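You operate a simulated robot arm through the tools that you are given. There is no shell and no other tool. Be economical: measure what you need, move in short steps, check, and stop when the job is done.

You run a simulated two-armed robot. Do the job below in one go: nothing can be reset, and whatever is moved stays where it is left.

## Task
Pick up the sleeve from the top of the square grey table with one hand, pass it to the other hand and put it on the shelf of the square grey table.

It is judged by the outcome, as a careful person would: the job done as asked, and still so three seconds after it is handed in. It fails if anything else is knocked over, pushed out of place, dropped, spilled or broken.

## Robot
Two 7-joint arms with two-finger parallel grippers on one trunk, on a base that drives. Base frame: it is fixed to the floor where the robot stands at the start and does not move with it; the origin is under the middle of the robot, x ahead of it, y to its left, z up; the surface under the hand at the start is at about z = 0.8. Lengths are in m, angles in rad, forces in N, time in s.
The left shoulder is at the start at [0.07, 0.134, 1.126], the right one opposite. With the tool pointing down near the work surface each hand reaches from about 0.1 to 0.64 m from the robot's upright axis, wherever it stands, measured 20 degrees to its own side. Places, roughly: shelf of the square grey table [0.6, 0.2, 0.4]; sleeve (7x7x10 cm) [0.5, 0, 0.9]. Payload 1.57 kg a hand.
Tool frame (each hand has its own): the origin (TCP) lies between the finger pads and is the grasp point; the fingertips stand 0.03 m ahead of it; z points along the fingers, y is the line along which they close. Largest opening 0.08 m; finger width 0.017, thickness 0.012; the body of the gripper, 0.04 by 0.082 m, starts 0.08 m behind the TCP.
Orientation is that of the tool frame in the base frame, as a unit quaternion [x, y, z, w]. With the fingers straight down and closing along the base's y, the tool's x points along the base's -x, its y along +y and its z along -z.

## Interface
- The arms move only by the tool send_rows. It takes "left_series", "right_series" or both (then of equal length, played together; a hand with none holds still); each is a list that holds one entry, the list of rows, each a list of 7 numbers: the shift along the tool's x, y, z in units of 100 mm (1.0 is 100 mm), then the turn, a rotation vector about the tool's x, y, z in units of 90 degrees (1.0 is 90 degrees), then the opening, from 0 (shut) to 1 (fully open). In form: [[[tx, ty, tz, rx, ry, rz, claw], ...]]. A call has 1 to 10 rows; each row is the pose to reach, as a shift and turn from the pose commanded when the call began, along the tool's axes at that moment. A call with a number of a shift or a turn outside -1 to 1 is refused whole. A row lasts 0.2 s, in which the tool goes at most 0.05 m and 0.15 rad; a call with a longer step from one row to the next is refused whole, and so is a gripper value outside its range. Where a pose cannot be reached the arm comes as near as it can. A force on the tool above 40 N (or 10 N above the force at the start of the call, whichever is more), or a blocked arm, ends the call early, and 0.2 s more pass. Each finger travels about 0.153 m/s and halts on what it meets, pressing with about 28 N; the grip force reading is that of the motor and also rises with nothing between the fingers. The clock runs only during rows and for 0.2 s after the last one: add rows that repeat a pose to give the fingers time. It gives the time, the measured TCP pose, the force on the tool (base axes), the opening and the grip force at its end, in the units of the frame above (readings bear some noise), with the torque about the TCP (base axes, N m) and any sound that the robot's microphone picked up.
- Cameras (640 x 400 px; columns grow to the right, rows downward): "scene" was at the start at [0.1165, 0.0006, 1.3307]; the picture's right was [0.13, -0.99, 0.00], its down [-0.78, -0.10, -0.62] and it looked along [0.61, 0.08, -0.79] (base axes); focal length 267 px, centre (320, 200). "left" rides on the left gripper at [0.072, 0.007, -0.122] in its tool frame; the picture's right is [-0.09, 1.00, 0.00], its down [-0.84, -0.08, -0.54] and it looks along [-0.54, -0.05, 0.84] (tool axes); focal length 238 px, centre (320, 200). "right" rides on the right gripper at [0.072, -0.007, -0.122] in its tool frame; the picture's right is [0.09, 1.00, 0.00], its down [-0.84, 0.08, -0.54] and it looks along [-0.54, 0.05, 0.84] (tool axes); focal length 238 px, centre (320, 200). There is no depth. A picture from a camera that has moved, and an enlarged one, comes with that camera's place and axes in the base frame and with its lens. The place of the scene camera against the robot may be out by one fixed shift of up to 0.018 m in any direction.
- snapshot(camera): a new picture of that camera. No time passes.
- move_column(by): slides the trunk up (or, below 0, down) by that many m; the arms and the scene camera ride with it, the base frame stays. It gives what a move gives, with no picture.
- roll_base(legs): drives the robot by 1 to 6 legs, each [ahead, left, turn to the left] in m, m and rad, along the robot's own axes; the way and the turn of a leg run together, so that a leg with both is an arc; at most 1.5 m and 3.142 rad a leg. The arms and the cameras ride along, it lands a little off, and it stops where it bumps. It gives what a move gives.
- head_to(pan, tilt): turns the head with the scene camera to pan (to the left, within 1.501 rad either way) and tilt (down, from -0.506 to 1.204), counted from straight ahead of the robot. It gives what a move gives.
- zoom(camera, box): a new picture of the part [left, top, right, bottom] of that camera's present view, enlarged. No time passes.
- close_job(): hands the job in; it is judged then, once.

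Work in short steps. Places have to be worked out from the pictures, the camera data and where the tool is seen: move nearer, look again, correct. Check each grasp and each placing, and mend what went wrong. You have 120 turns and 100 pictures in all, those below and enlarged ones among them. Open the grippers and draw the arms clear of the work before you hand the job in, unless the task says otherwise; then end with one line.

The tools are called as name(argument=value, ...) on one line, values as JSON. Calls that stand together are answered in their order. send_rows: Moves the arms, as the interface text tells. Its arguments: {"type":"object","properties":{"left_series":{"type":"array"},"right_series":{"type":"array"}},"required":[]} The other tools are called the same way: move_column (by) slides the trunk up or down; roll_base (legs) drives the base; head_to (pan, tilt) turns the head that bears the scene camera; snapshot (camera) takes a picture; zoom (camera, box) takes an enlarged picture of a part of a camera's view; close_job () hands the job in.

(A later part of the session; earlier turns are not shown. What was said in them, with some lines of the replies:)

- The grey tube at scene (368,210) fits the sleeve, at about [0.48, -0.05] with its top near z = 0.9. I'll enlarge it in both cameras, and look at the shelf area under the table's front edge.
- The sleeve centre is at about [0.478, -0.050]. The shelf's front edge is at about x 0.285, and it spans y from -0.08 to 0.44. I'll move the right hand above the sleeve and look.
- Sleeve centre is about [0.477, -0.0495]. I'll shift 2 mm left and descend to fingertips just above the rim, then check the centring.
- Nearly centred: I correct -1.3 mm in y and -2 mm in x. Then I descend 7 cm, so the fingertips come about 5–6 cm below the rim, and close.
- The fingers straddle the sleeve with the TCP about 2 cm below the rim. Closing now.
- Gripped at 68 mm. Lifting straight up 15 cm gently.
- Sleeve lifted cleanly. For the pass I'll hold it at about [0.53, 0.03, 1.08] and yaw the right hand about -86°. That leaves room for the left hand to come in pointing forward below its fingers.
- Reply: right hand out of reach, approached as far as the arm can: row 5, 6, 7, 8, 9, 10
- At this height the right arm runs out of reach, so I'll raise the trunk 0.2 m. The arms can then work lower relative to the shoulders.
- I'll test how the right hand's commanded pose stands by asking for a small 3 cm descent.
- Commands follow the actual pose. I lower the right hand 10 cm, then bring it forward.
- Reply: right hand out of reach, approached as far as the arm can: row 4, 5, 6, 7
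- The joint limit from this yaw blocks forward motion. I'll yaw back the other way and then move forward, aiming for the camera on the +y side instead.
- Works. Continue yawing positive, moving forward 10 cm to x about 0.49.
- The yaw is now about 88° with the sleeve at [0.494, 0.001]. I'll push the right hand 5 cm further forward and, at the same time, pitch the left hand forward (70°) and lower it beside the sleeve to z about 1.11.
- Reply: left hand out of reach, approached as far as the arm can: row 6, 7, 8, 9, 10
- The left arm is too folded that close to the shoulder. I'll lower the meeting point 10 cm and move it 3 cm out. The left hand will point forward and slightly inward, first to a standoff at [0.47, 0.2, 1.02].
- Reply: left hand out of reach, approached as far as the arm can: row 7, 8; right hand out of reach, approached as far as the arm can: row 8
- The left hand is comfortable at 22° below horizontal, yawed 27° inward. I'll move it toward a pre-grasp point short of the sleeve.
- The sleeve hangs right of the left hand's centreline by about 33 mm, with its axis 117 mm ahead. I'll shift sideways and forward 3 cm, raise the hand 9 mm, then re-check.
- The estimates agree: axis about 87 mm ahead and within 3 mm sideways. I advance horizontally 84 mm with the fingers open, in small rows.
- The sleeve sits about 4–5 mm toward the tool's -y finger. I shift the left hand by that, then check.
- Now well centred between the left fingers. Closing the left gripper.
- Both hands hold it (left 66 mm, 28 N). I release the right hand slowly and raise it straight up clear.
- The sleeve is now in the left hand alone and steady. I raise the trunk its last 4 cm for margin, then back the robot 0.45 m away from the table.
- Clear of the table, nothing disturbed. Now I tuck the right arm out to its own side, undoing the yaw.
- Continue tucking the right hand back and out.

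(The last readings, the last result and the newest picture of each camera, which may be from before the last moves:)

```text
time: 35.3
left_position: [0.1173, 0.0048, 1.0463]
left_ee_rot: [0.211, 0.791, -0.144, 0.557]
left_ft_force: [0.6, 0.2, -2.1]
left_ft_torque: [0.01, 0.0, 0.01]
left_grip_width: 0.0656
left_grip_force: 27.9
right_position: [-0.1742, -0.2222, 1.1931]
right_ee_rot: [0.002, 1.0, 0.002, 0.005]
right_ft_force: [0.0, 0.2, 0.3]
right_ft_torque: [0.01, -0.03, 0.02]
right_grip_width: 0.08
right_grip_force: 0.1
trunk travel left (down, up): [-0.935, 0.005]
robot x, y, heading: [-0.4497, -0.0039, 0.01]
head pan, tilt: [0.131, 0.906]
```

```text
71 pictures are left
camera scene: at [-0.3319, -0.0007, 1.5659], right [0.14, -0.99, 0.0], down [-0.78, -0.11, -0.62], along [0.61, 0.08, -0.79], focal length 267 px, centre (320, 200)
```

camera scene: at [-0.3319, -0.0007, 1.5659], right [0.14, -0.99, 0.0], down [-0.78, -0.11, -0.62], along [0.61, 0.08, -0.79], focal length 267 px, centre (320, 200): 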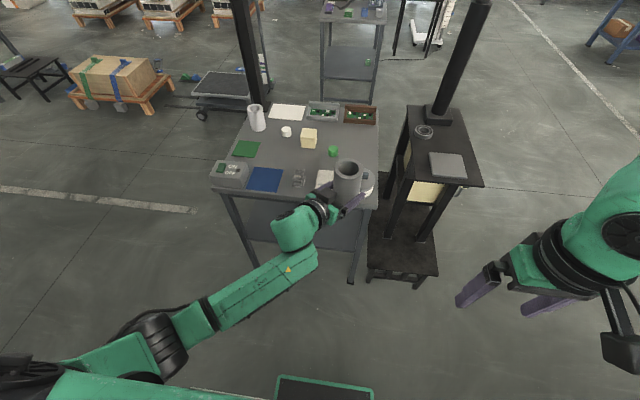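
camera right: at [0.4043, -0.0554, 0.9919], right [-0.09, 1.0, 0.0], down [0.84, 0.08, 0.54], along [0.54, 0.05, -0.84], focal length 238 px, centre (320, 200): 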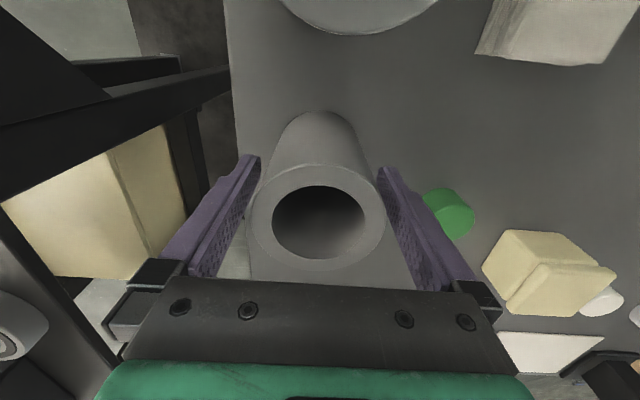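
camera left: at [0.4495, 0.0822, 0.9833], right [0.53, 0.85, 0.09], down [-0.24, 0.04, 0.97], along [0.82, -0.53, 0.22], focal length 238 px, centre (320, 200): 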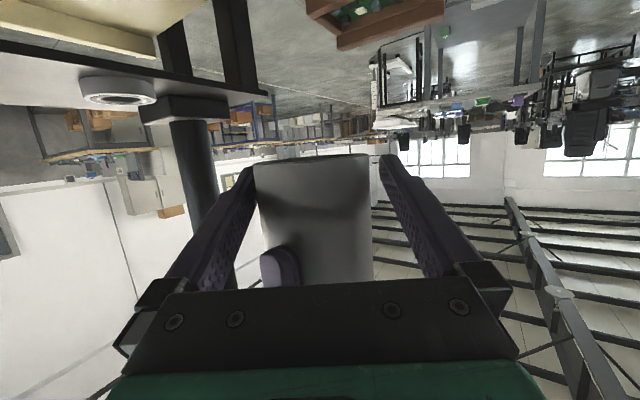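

Both arms are clear. I lower the trunk in stages to bring the sleeve to shelf level, and tip the head up to see under the table top.

move_column(by=-0.5)

head_to(pan=0.13, tilt=0.6)

snapshot(camera="scene")

snapshot(camera="left")

```text
refused: -0.5 is not a number from -0.4 to 0.4
```

```text
time: 36.1
left_position: [0.1192, 0.004, 1.0448]
left_ee_rot: [0.211, 0.791, -0.144, 0.555]
left_ft_force: [0.3, 0.4, -2.4]
left_ft_torque: [0.02, 0.0, 0.01]
left_grip_width: 0.0656
left_grip_force: 27.7
right_position: [-0.1714, -0.2208, 1.1927]
right_ee_rot: [0.003, 1.0, 0.002, 0.005]
right_ft_force: [-0.2, 0.4, 0.6]
right_ft_torque: [0.02, -0.02, -0.01]
right_grip_width: 0.0799
right_grip_force: 0.0
trunk travel left (down, up): [-0.935, 0.005]
robot x, y, heading: [-0.4492, -0.0015, 0.009]
head pan, tilt: [0.129, 0.6]
```

```text
70 pictures are left
camera scene: at [-0.3163, 0.0015, 1.5908], right [0.14, -0.99, 0.0], down [-0.56, -0.08, -0.82], along [0.82, 0.11, -0.57], focal length 267 px, centre (320, 200)
```

scene: 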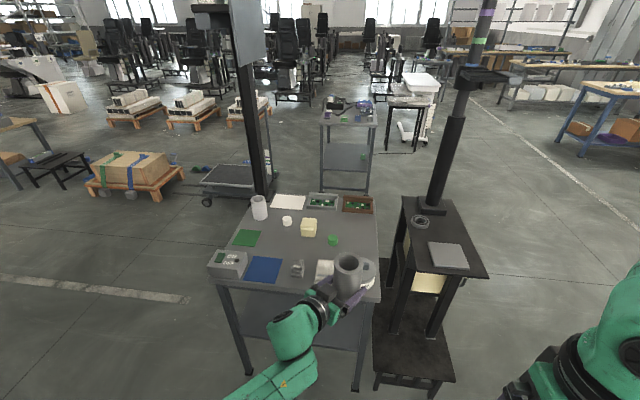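

```text
69 pictures are left
camera left: at [0.0005, 0.0795, 1.0185], right [0.52, 0.85, 0.09], down [-0.24, 0.04, 0.97], along [0.82, -0.53, 0.22], focal length 238 px, centre (320, 200)
```

left: 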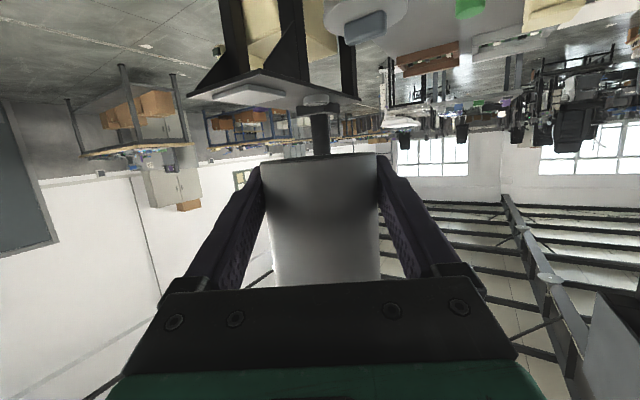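

The limit is 0.4 m per call; lowering by 0.4 m first, then looking at the shelf.

move_column(by=-0.4)

snapshot(camera="scene")

```text
time: 39.9
left_position: [0.1186, 0.0052, 0.6457]
left_ee_rot: [0.211, 0.791, -0.145, 0.556]
left_ft_force: [-0.1, -0.3, -0.9]
left_ft_torque: [0.0, 0.0, 0.0]
left_grip_width: 0.0654
left_grip_force: 28.3
right_position: [-0.1714, -0.2217, 0.793]
right_ee_rot: [0.003, 1.0, 0.001, 0.005]
right_ft_force: [-0.1, -0.3, 0.2]
right_ft_torque: [-0.02, 0.0, 0.04]
right_grip_width: 0.0802
right_grip_force: 0.0
trunk travel left (down, up): [-0.535, 0.405]
robot x, y, heading: [-0.4442, -0.0013, 0.01]
head pan, tilt: [0.129, 0.6]
```

```text
68 pictures are left
camera scene: at [-0.3163, 0.0016, 1.1909], right [0.14, -0.99, 0.0], down [-0.56, -0.08, -0.82], along [0.82, 0.11, -0.57], focal length 267 px, centre (320, 200)
```

scene: 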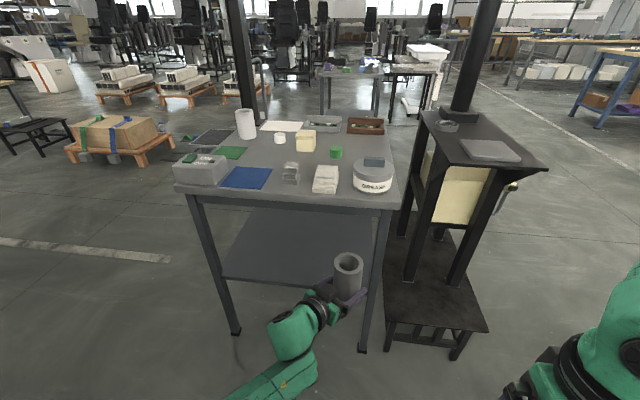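

The shelf is empty, with its front edge at about x 0.28, z about 0.4, between legs at y about -0.10 and 0.48. I'll lower until the sleeve bottom is at about z 0.48, slide left 0.155 m, and look again.

move_column(by=-0.135)

roll_base(legs=[[0, 0.155, -0.01]])

snapshot(camera="scene")

snapshot(camera="left")

```text
time: 41.5
left_position: [0.1189, 0.0036, 0.5096]
left_ee_rot: [0.21, 0.791, -0.144, 0.556]
left_ft_force: [0.2, 0.6, -2.3]
left_ft_torque: [0.0, 0.03, -0.03]
left_grip_width: 0.0655
left_grip_force: 27.6
right_position: [-0.1722, -0.2223, 0.6575]
right_ee_rot: [0.003, 1.0, 0.002, 0.005]
right_ft_force: [0.1, 0.0, 0.9]
right_ft_torque: [0.01, -0.02, 0.01]
right_grip_width: 0.08
right_grip_force: 0.1
trunk travel left (down, up): [-0.4, 0.54]
robot x, y, heading: [-0.4458, -0.0013, 0.0]
head pan, tilt: [0.129, 0.6]
```

```text
time: 42.9
left_position: [0.1186, 0.1581, 0.5106]
left_ee_rot: [0.214, 0.79, -0.148, 0.555]
left_ft_force: [0.9, 0.3, -1.7]
left_ft_torque: [0.0, 0.03, 0.03]
left_grip_width: 0.0654
left_grip_force: 28.2
right_position: [-0.174, -0.0673, 0.6582]
right_ee_rot: [0.008, 1.0, 0.001, 0.005]
right_ft_force: [0.1, 0.3, 0.6]
right_ft_torque: [0.0, -0.02, 0.01]
right_grip_width: 0.0801
right_grip_force: 0.1
trunk travel left (down, up): [-0.4, 0.54]
robot x, y, heading: [-0.4471, 0.1581, 0.001]
head pan, tilt: [0.129, 0.6]
```

```text
67 pictures are left
camera scene: at [-0.3166, 0.1583, 1.0558], right [0.13, -0.99, 0.0], down [-0.56, -0.07, -0.82], along [0.82, 0.1, -0.57], focal length 267 px, centre (320, 200)
```

scene: 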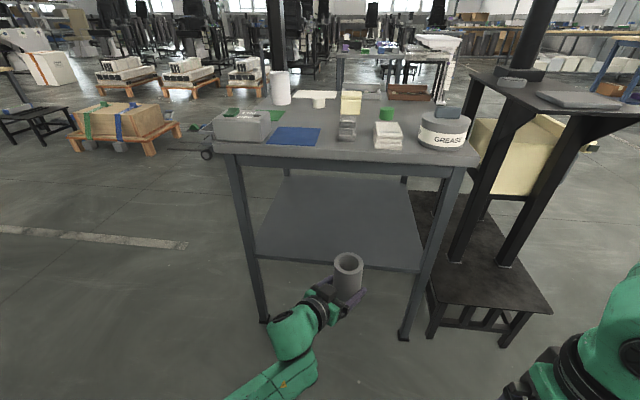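

```text
66 pictures are left
camera left: at [0.0007, 0.233, 0.4834], right [0.53, 0.84, 0.09], down [-0.24, 0.04, 0.97], along [0.82, -0.53, 0.22], focal length 238 px, centre (320, 200)
```

left: 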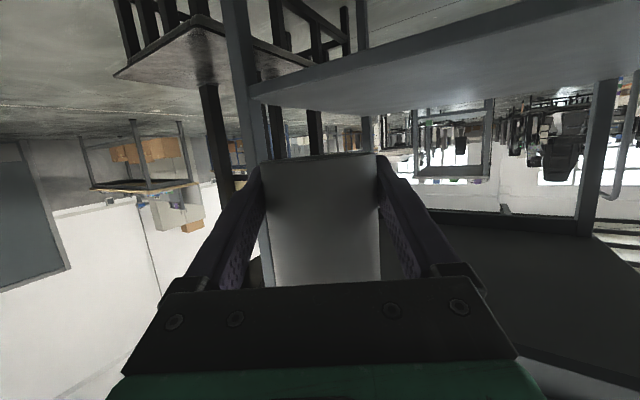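

The shelf top is at about z 0.403 with its front edge at about x 0.273. The hand camera hangs low behind the grip, so I'll place the sleeve at x about 0.35, which keeps the camera in front of the shelf edge. Driving forward 0.22 m with 8 cm of clearance.

roll_base(legs=[[0.22, 0, 0]])

snapshot(camera="scene")

snapshot(camera="left")

snapshot(camera="right")

```text
time: 44.6
left_position: [0.3378, 0.1556, 0.5086]
left_ee_rot: [0.215, 0.79, -0.148, 0.555]
left_ft_force: [-0.5, -0.5, -1.6]
left_ft_torque: [-0.02, 0.0, 0.03]
left_grip_width: 0.0657
left_grip_force: 28.2
right_position: [0.0448, -0.0673, 0.658]
right_ee_rot: [0.008, 1.0, 0.001, 0.004]
right_ft_force: [-0.2, -0.3, -0.7]
right_ft_torque: [-0.04, -0.03, 0.02]
right_grip_width: 0.0799
right_grip_force: 0.0
trunk travel left (down, up): [-0.4, 0.54]
robot x, y, heading: [-0.2291, 0.1576, -0.002]
head pan, tilt: [0.129, 0.6]
```

```text
65 pictures are left
camera scene: at [-0.0971, 0.1566, 1.0557], right [0.12, -0.99, 0.0], down [-0.56, -0.07, -0.82], along [0.82, 0.1, -0.57], focal length 267 px, centre (320, 200)
```

scene: 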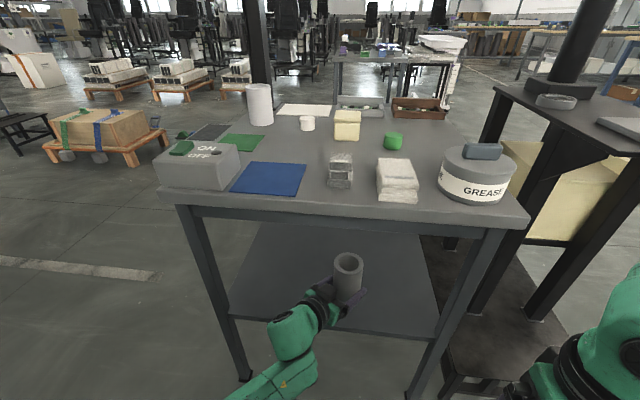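

```text
64 pictures are left
camera left: at [0.2198, 0.2313, 0.4831], right [0.53, 0.84, 0.09], down [-0.24, 0.04, 0.97], along [0.82, -0.53, 0.22], focal length 238 px, centre (320, 200)
```

left: 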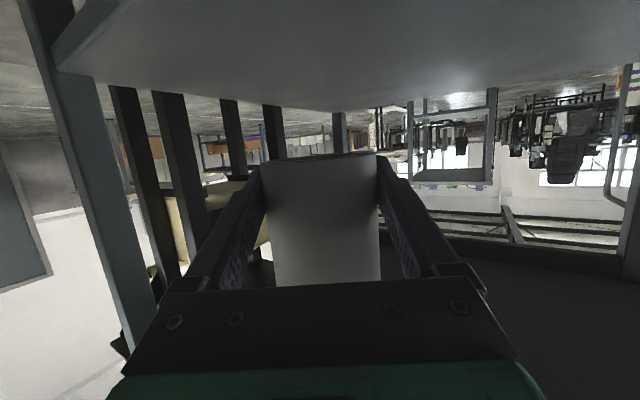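

```text
63 pictures are left
camera right: at [-0.0277, -0.0735, 0.7777], right [-0.08, 1.0, 0.0], down [0.83, 0.06, 0.55], along [0.55, 0.04, -0.84], focal length 238 px, centre (320, 200)
```

right: 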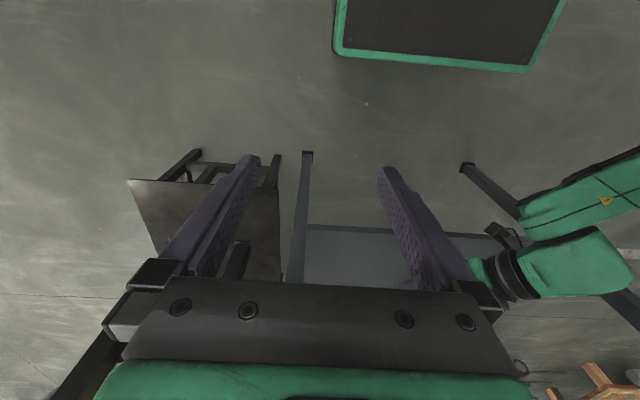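

The right camera puts the shelf edge at x about 0.277. I'll move the hand 2 cm deeper (sleeve axis about 0.36), then lower 6.5 cm to just above the shelf.

send_rows(left_series=[[[-0.03, 0.05, 0.08, 0, 0, 0, 0], [-0.06, 0.1, 0.16, 0, 0, 0, 0], [0.1, 0.1, 0.22, 0, 0, 0, 0], [0.25, 0.1, 0.275, 0, 0, 0, 0], [0.4, 0.1, 0.33, 0, 0, 0, 0], [0.55, 0.1, 0.38, 0, 0, 0, 0], [0.55, 0.1, 0.38, 0, 0, 0, 0]]])

zoom(camera="scene", box=[220, 220, 460, 370])

snapshot(camera="left")

zoom(camera="right", box=[280, 140, 560, 315])

```text
time: 46.2
left_position: [0.3571, 0.1552, 0.4453]
left_ee_rot: [0.214, 0.79, -0.147, 0.555]
left_ft_force: [0.2, 0.5, -1.7]
left_ft_torque: [-0.01, 0.0, 0.02]
left_grip_width: 0.0652
left_grip_force: 27.7
right_position: [0.0445, -0.0678, 0.6571]
right_ee_rot: [0.007, 1.0, 0.002, 0.005]
right_ft_force: [-0.6, -0.8, 0.0]
right_ft_torque: [0.0, -0.03, 0.01]
right_grip_width: 0.0801
right_grip_force: 0.0
trunk travel left (down, up): [-0.4, 0.54]
robot x, y, heading: [-0.2242, 0.1558, -0.008]
head pan, tilt: [0.129, 0.6]
```

```text
2.67 times, centred on (340, 295) of scene
camera zoom: at [-0.0978, 0.1566, 1.0559], right [0.12, -0.99, 0.0], down [-0.56, -0.07, -0.82], along [0.82, 0.1, -0.57], focal length 713 px, centre (267, -53)
```

zoom: 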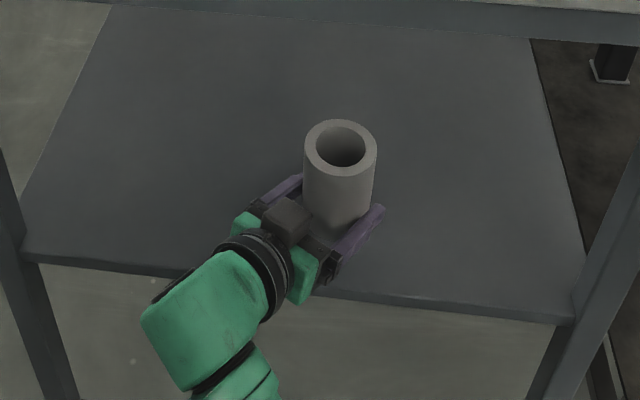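

```text
61 pictures are left
camera left: at [0.2389, 0.2308, 0.4191], right [0.53, 0.84, 0.09], down [-0.24, 0.04, 0.97], along [0.82, -0.53, 0.22], focal length 238 px, centre (320, 200)
```

left: 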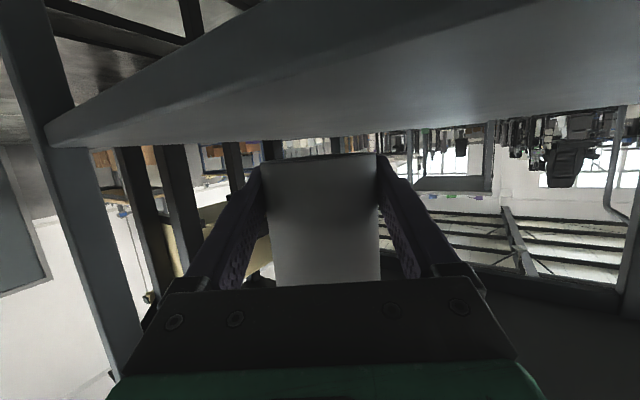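

```text
2.29 times, centred on (420, 228) of right
camera zoom: at [-0.0281, -0.0734, 0.7778], right [-0.08, 1.0, 0.0], down [0.83, 0.06, 0.55], along [0.55, 0.04, -0.83], focal length 545 px, centre (91, 137)
```

zoom: 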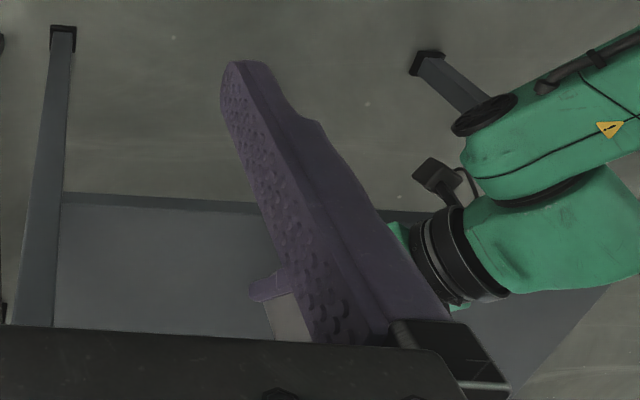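

Clearance of the hand camera to the shelf edge looks fine and the sleeve is upright. I lower 12 mm more and read the force.

send_rows(left_series=[[[0.056, 0, 0.02, 0, 0, 0, 0], [0.113, 0, 0.041, 0, 0, 0, 0], [0.113, 0, 0.041, 0, 0, 0, 0]]])

snapshot(camera="left")

```text
time: 47.0
left_position: [0.3559, 0.1549, 0.4333]
left_ee_rot: [0.215, 0.789, -0.149, 0.555]
left_ft_force: [0.6, 0.5, -2.8]
left_ft_torque: [0.01, 0.0, -0.02]
left_grip_width: 0.0655
left_grip_force: 27.9
right_position: [0.0445, -0.0673, 0.6578]
right_ee_rot: [0.009, 1.0, 0.002, 0.005]
right_ft_force: [1.1, -0.5, 0.5]
right_ft_torque: [-0.01, -0.01, -0.01]
right_grip_width: 0.0799
right_grip_force: 0.0
trunk travel left (down, up): [-0.4, 0.54]
robot x, y, heading: [-0.2253, 0.1553, -0.01]
head pan, tilt: [0.129, 0.6]
```

```text
59 pictures are left
camera left: at [0.2392, 0.2312, 0.4071], right [0.53, 0.84, 0.09], down [-0.24, 0.04, 0.97], along [0.82, -0.53, 0.22], focal length 238 px, centre (320, 200)
```

left: 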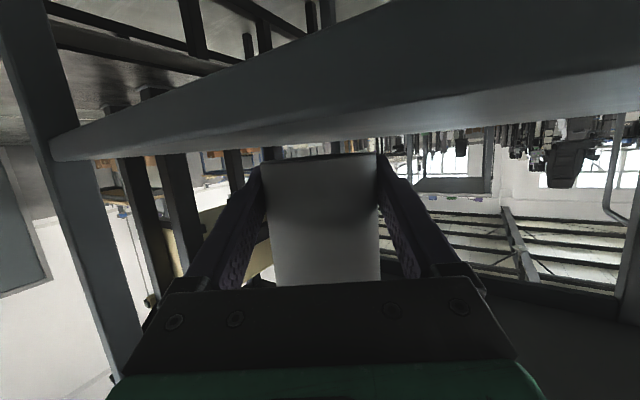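

No contact yet. I lower another 3 mm and check the force.

send_rows(left_series=[[[0.014, 0, 0.005, 0, 0, 0, 0], [0.028, 0, 0.01, 0, 0, 0, 0], [0.028, 0, 0.01, 0, 0, 0, 0]]])

```text
time: 47.8
left_position: [0.358, 0.1563, 0.4303]
left_ee_rot: [0.215, 0.79, -0.149, 0.555]
left_ft_force: [0.5, -0.1, -1.5]
left_ft_torque: [-0.04, 0.0, -0.01]
left_grip_width: 0.0656
left_grip_force: 28.0
right_position: [0.0446, -0.0676, 0.6579]
right_ee_rot: [0.008, 1.0, 0.002, 0.005]
right_ft_force: [-0.1, -0.3, -0.4]
right_ft_torque: [0.03, 0.02, -0.03]
right_grip_width: 0.08
right_grip_force: 0.1
trunk travel left (down, up): [-0.4, 0.54]
robot x, y, heading: [-0.2272, 0.1562, -0.002]
head pan, tilt: [0.129, 0.6]
```

zoom(camera="left", box=[220, 90, 420, 215])

zoom(camera="scene", box=[300, 250, 400, 330])

```text
3.20 times, centred on (320, 152) of left
camera zoom: at [0.2398, 0.2316, 0.4038], right [0.53, 0.84, 0.09], down [-0.24, 0.04, 0.97], along [0.82, -0.53, 0.22], focal length 763 px, centre (320, 352)
```

zoom: 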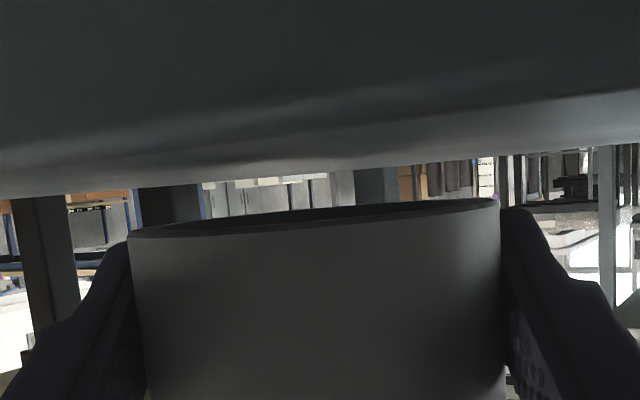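

```text
5.00 times, centred on (350, 290) of scene
camera zoom: at [-0.0977, 0.1566, 1.0559], right [0.12, -0.99, 0.0], down [-0.56, -0.07, -0.82], along [0.82, 0.1, -0.57], focal length 1337 px, centre (170, -250)
```

zoom: 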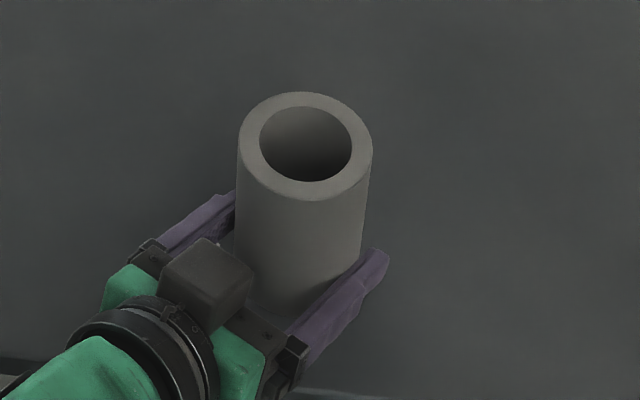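

The view from the left camera shows the sleeve bottom at about z 0.411 and the shelf at about 0.395. I lower 8 mm, then go in small steps.

send_rows(left_series=[[[0.038, 0, 0.014, 0, 0, 0, 0], [0.075, 0, 0.027, 0, 0, 0, 0], [0.075, 0, 0.027, 0, 0, 0, 0]]])

zoom(camera="left", box=[220, 90, 420, 215])

```text
time: 48.6
left_position: [0.3574, 0.1563, 0.422]
left_ee_rot: [0.215, 0.79, -0.148, 0.555]
left_ft_force: [-0.4, 0.0, -1.7]
left_ft_torque: [-0.02, 0.02, -0.01]
left_grip_width: 0.0654
left_grip_force: 27.8
right_position: [0.0451, -0.0668, 0.6574]
right_ee_rot: [0.007, 1.0, 0.002, 0.005]
right_ft_force: [-0.3, 0.4, -1.1]
right_ft_torque: [0.03, -0.02, 0.0]
right_grip_width: 0.0799
right_grip_force: 0.1
trunk travel left (down, up): [-0.4, 0.54]
robot x, y, heading: [-0.2278, 0.1513, -0.006]
head pan, tilt: [0.129, 0.6]
```

```text
3.20 times, centred on (320, 152) of left
camera zoom: at [0.2398, 0.231, 0.3957], right [0.53, 0.84, 0.09], down [-0.24, 0.04, 0.97], along [0.82, -0.53, 0.22], focal length 763 px, centre (320, 352)
```

zoom: 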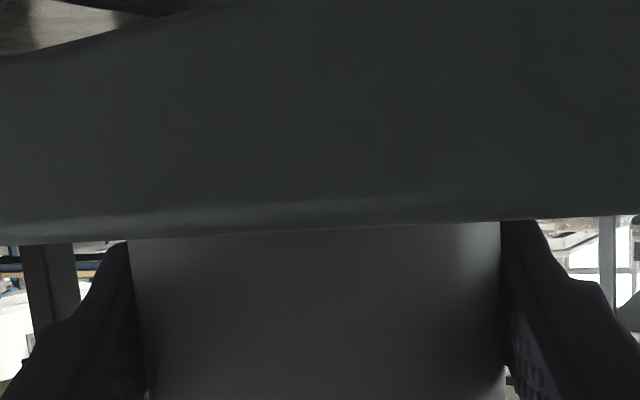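

The shelf top is at about z 0.399, so the gap is a few mm. I lower in 2 mm steps.

send_rows(left_series=[[[0.019, 0, 0.007, 0, 0, 0, 0], [0.019, 0, 0.007, 0, 0, 0, 0]]])

send_rows(left_series=[[[0.014, 0, 0.005, 0, 0, 0, 0], [0.014, 0, 0.005, 0, 0, 0, 0]]])

```text
time: 49.2
left_position: [0.3561, 0.1556, 0.4198]
left_ee_rot: [0.214, 0.79, -0.148, 0.556]
left_ft_force: [-0.7, -1.0, -1.1]
left_ft_torque: [-0.01, 0.06, 0.0]
left_grip_width: 0.0655
left_grip_force: 28.2
right_position: [0.0437, -0.0682, 0.658]
right_ee_rot: [0.008, 1.0, 0.001, 0.005]
right_ft_force: [-0.6, 0.8, -0.3]
right_ft_torque: [0.03, 0.0, 0.01]
right_grip_width: 0.0802
right_grip_force: 0.0
trunk travel left (down, up): [-0.4, 0.54]
robot x, y, heading: [-0.2266, 0.1557, -0.004]
head pan, tilt: [0.129, 0.6]
```

```text
time: 49.8
left_position: [0.3566, 0.1555, 0.4208]
left_ee_rot: [0.215, 0.789, -0.148, 0.556]
left_ft_force: [1.8, 1.3, 5.0]
left_ft_torque: [0.0, 0.17, -0.04]
left_grip_width: 0.0654
left_grip_force: 27.9
right_position: [0.0435, -0.0677, 0.6564]
right_ee_rot: [0.007, 1.0, 0.001, 0.005]
right_ft_force: [-0.5, -0.2, 0.0]
right_ft_torque: [0.01, -0.02, -0.03]
right_grip_width: 0.08
right_grip_force: 0.1
trunk travel left (down, up): [-0.4, 0.54]
robot x, y, heading: [-0.2268, 0.1586, 0.001]
head pan, tilt: [0.129, 0.6]
```

Contact: the upward force and torque fit the sleeve's base touching the shelf. I open the left gripper gradually.

send_rows(left_series=[[[0, 0, 0, 0, 0, 0, 0.8], [0, 0, 0, 0, 0, 0, 0.9], [0, 0, 0, 0, 0, 0, 1], [0, 0, 0, 0, 0, 0, 1]]])

zoom(camera="scene", box=[300, 250, 400, 330])

snapshot(camera="left")

```text
time: 50.8
left_position: [0.3567, 0.1542, 0.4182]
left_ee_rot: [0.215, 0.79, -0.147, 0.555]
left_ft_force: [-0.5, -0.2, -1.3]
left_ft_torque: [-0.01, -0.02, 0.01]
left_grip_width: 0.0803
left_grip_force: 0.2
right_position: [0.0444, -0.0687, 0.6591]
right_ee_rot: [0.008, 1.0, 0.002, 0.006]
right_ft_force: [-1.1, -0.3, -0.8]
right_ft_torque: [-0.01, -0.01, 0.02]
right_grip_width: 0.08
right_grip_force: 0.1
trunk travel left (down, up): [-0.4, 0.54]
robot x, y, heading: [-0.2283, 0.1533, -0.003]
head pan, tilt: [0.129, 0.6]
```

```text
5.00 times, centred on (350, 290) of scene
camera zoom: at [-0.0981, 0.1566, 1.0559], right [0.12, -0.99, 0.0], down [-0.56, -0.07, -0.83], along [0.82, 0.1, -0.56], focal length 1337 px, centre (170, -250)
```

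zoom: 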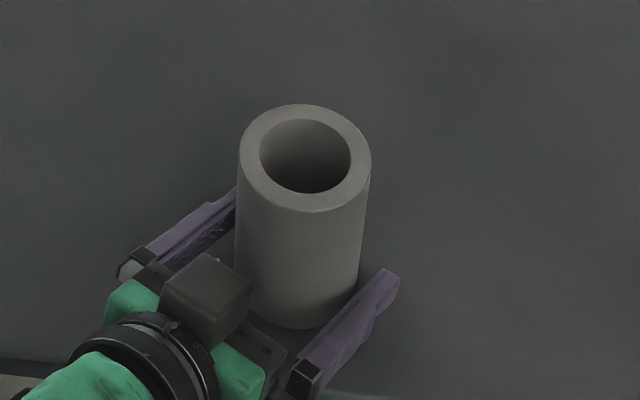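

```text
54 pictures are left
camera left: at [0.2391, 0.2311, 0.3925], right [0.53, 0.84, 0.09], down [-0.24, 0.04, 0.97], along [0.82, -0.54, 0.22], focal length 238 px, centre (320, 200)
```

left: 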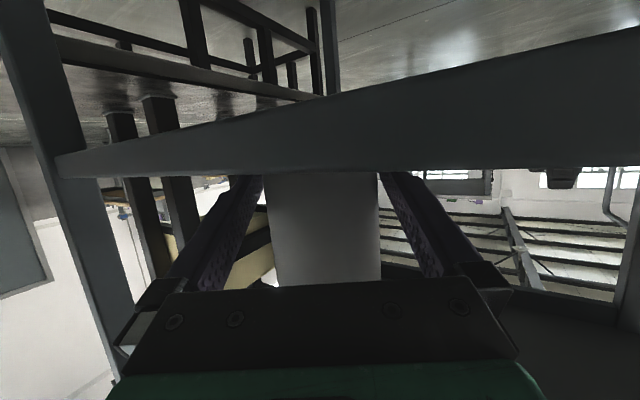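

The sleeve stands upright and free between the open fingers. I withdraw straight back along the hand's direction by 10 cm, raising 3 mm.

send_rows(left_series=[[[-0.028, 0, -0.01, 0, 0, 0, 1], [0.04, 0, -0.2, 0, 0, 0, 1], [0.11, 0, -0.39, 0, 0, 0, 1], [0.18, 0, -0.58, 0, 0, 0, 1], [0.25, 0, -0.77, 0, 0, 0, 1], [0.31, 0, -0.95, 0, 0, 0, 1]]])

snapshot(camera="scene")

```text
time: 52.2
left_position: [0.2715, 0.2074, 0.4217]
left_ee_rot: [0.215, 0.79, -0.148, 0.555]
left_ft_force: [1.3, 0.4, -0.4]
left_ft_torque: [0.01, 0.01, 0.01]
left_grip_width: 0.08
left_grip_force: 0.0
right_position: [0.0437, -0.067, 0.6578]
right_ee_rot: [0.008, 1.0, 0.002, 0.005]
right_ft_force: [-0.6, -0.7, -0.2]
right_ft_torque: [-0.01, 0.01, 0.0]
right_grip_width: 0.08
right_grip_force: 0.2
trunk travel left (down, up): [-0.4, 0.54]
robot x, y, heading: [-0.2269, 0.1571, -0.006]
head pan, tilt: [0.129, 0.6]
```

```text
53 pictures are left
camera scene: at [-0.0982, 0.1567, 1.0559], right [0.12, -0.99, 0.0], down [-0.56, -0.07, -0.83], along [0.82, 0.1, -0.56], focal length 267 px, centre (320, 200)
```

scene: 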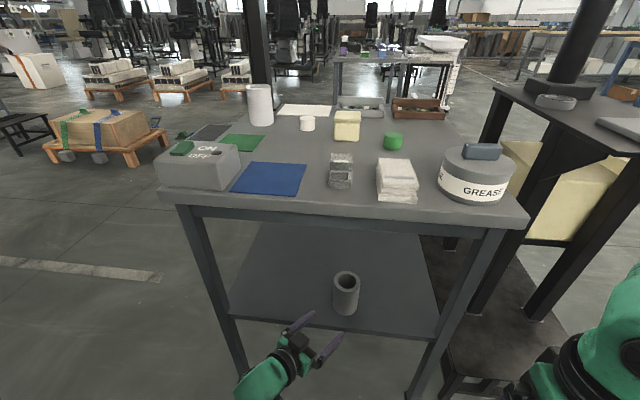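

The sleeve stands on the shelf, clear of its front edge, and the hand is free. I back the robot off and confirm.

roll_base(legs=[[-0.3, 0, 0]])

snapshot(camera="scene")

```text
time: 54.2
left_position: [-0.0291, 0.2079, 0.4229]
left_ee_rot: [0.215, 0.789, -0.148, 0.556]
left_ft_force: [0.3, -0.4, 0.4]
left_ft_torque: [-0.02, -0.01, -0.02]
left_grip_width: 0.0797
left_grip_force: 0.1
right_position: [-0.2541, -0.0663, 0.6586]
right_ee_rot: [0.008, 1.0, 0.001, 0.005]
right_ft_force: [0.1, 0.5, -0.2]
right_ft_torque: [-0.03, 0.0, 0.0]
right_grip_width: 0.0798
right_grip_force: 0.1
trunk travel left (down, up): [-0.4, 0.54]
robot x, y, heading: [-0.5264, 0.1557, -0.006]
head pan, tilt: [0.129, 0.6]
```

```text
52 pictures are left
camera scene: at [-0.3974, 0.1577, 1.056], right [0.13, -0.99, 0.0], down [-0.56, -0.07, -0.83], along [0.82, 0.1, -0.56], focal length 267 px, centre (320, 200)
```

scene: 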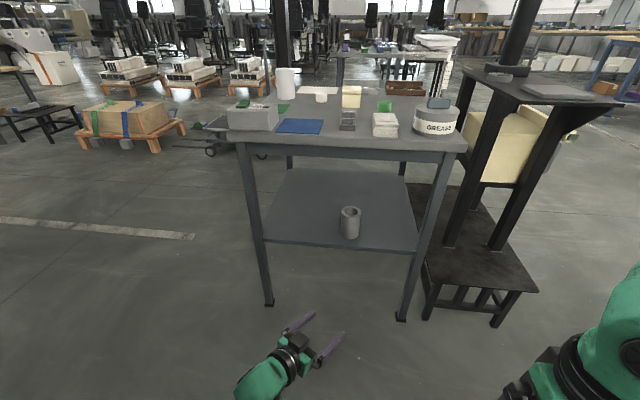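

The sleeve stands upright on the shelf. Everything else is where it was, both grippers are open and the arms are clear, so I'm handing in the job.

close_job()

```text
The job is handed in.
```

The right hand picked up the sleeve and passed it to the left, which stood it upright on the shelf of the square grey table; I saw nothing else disturbed in the last picture.
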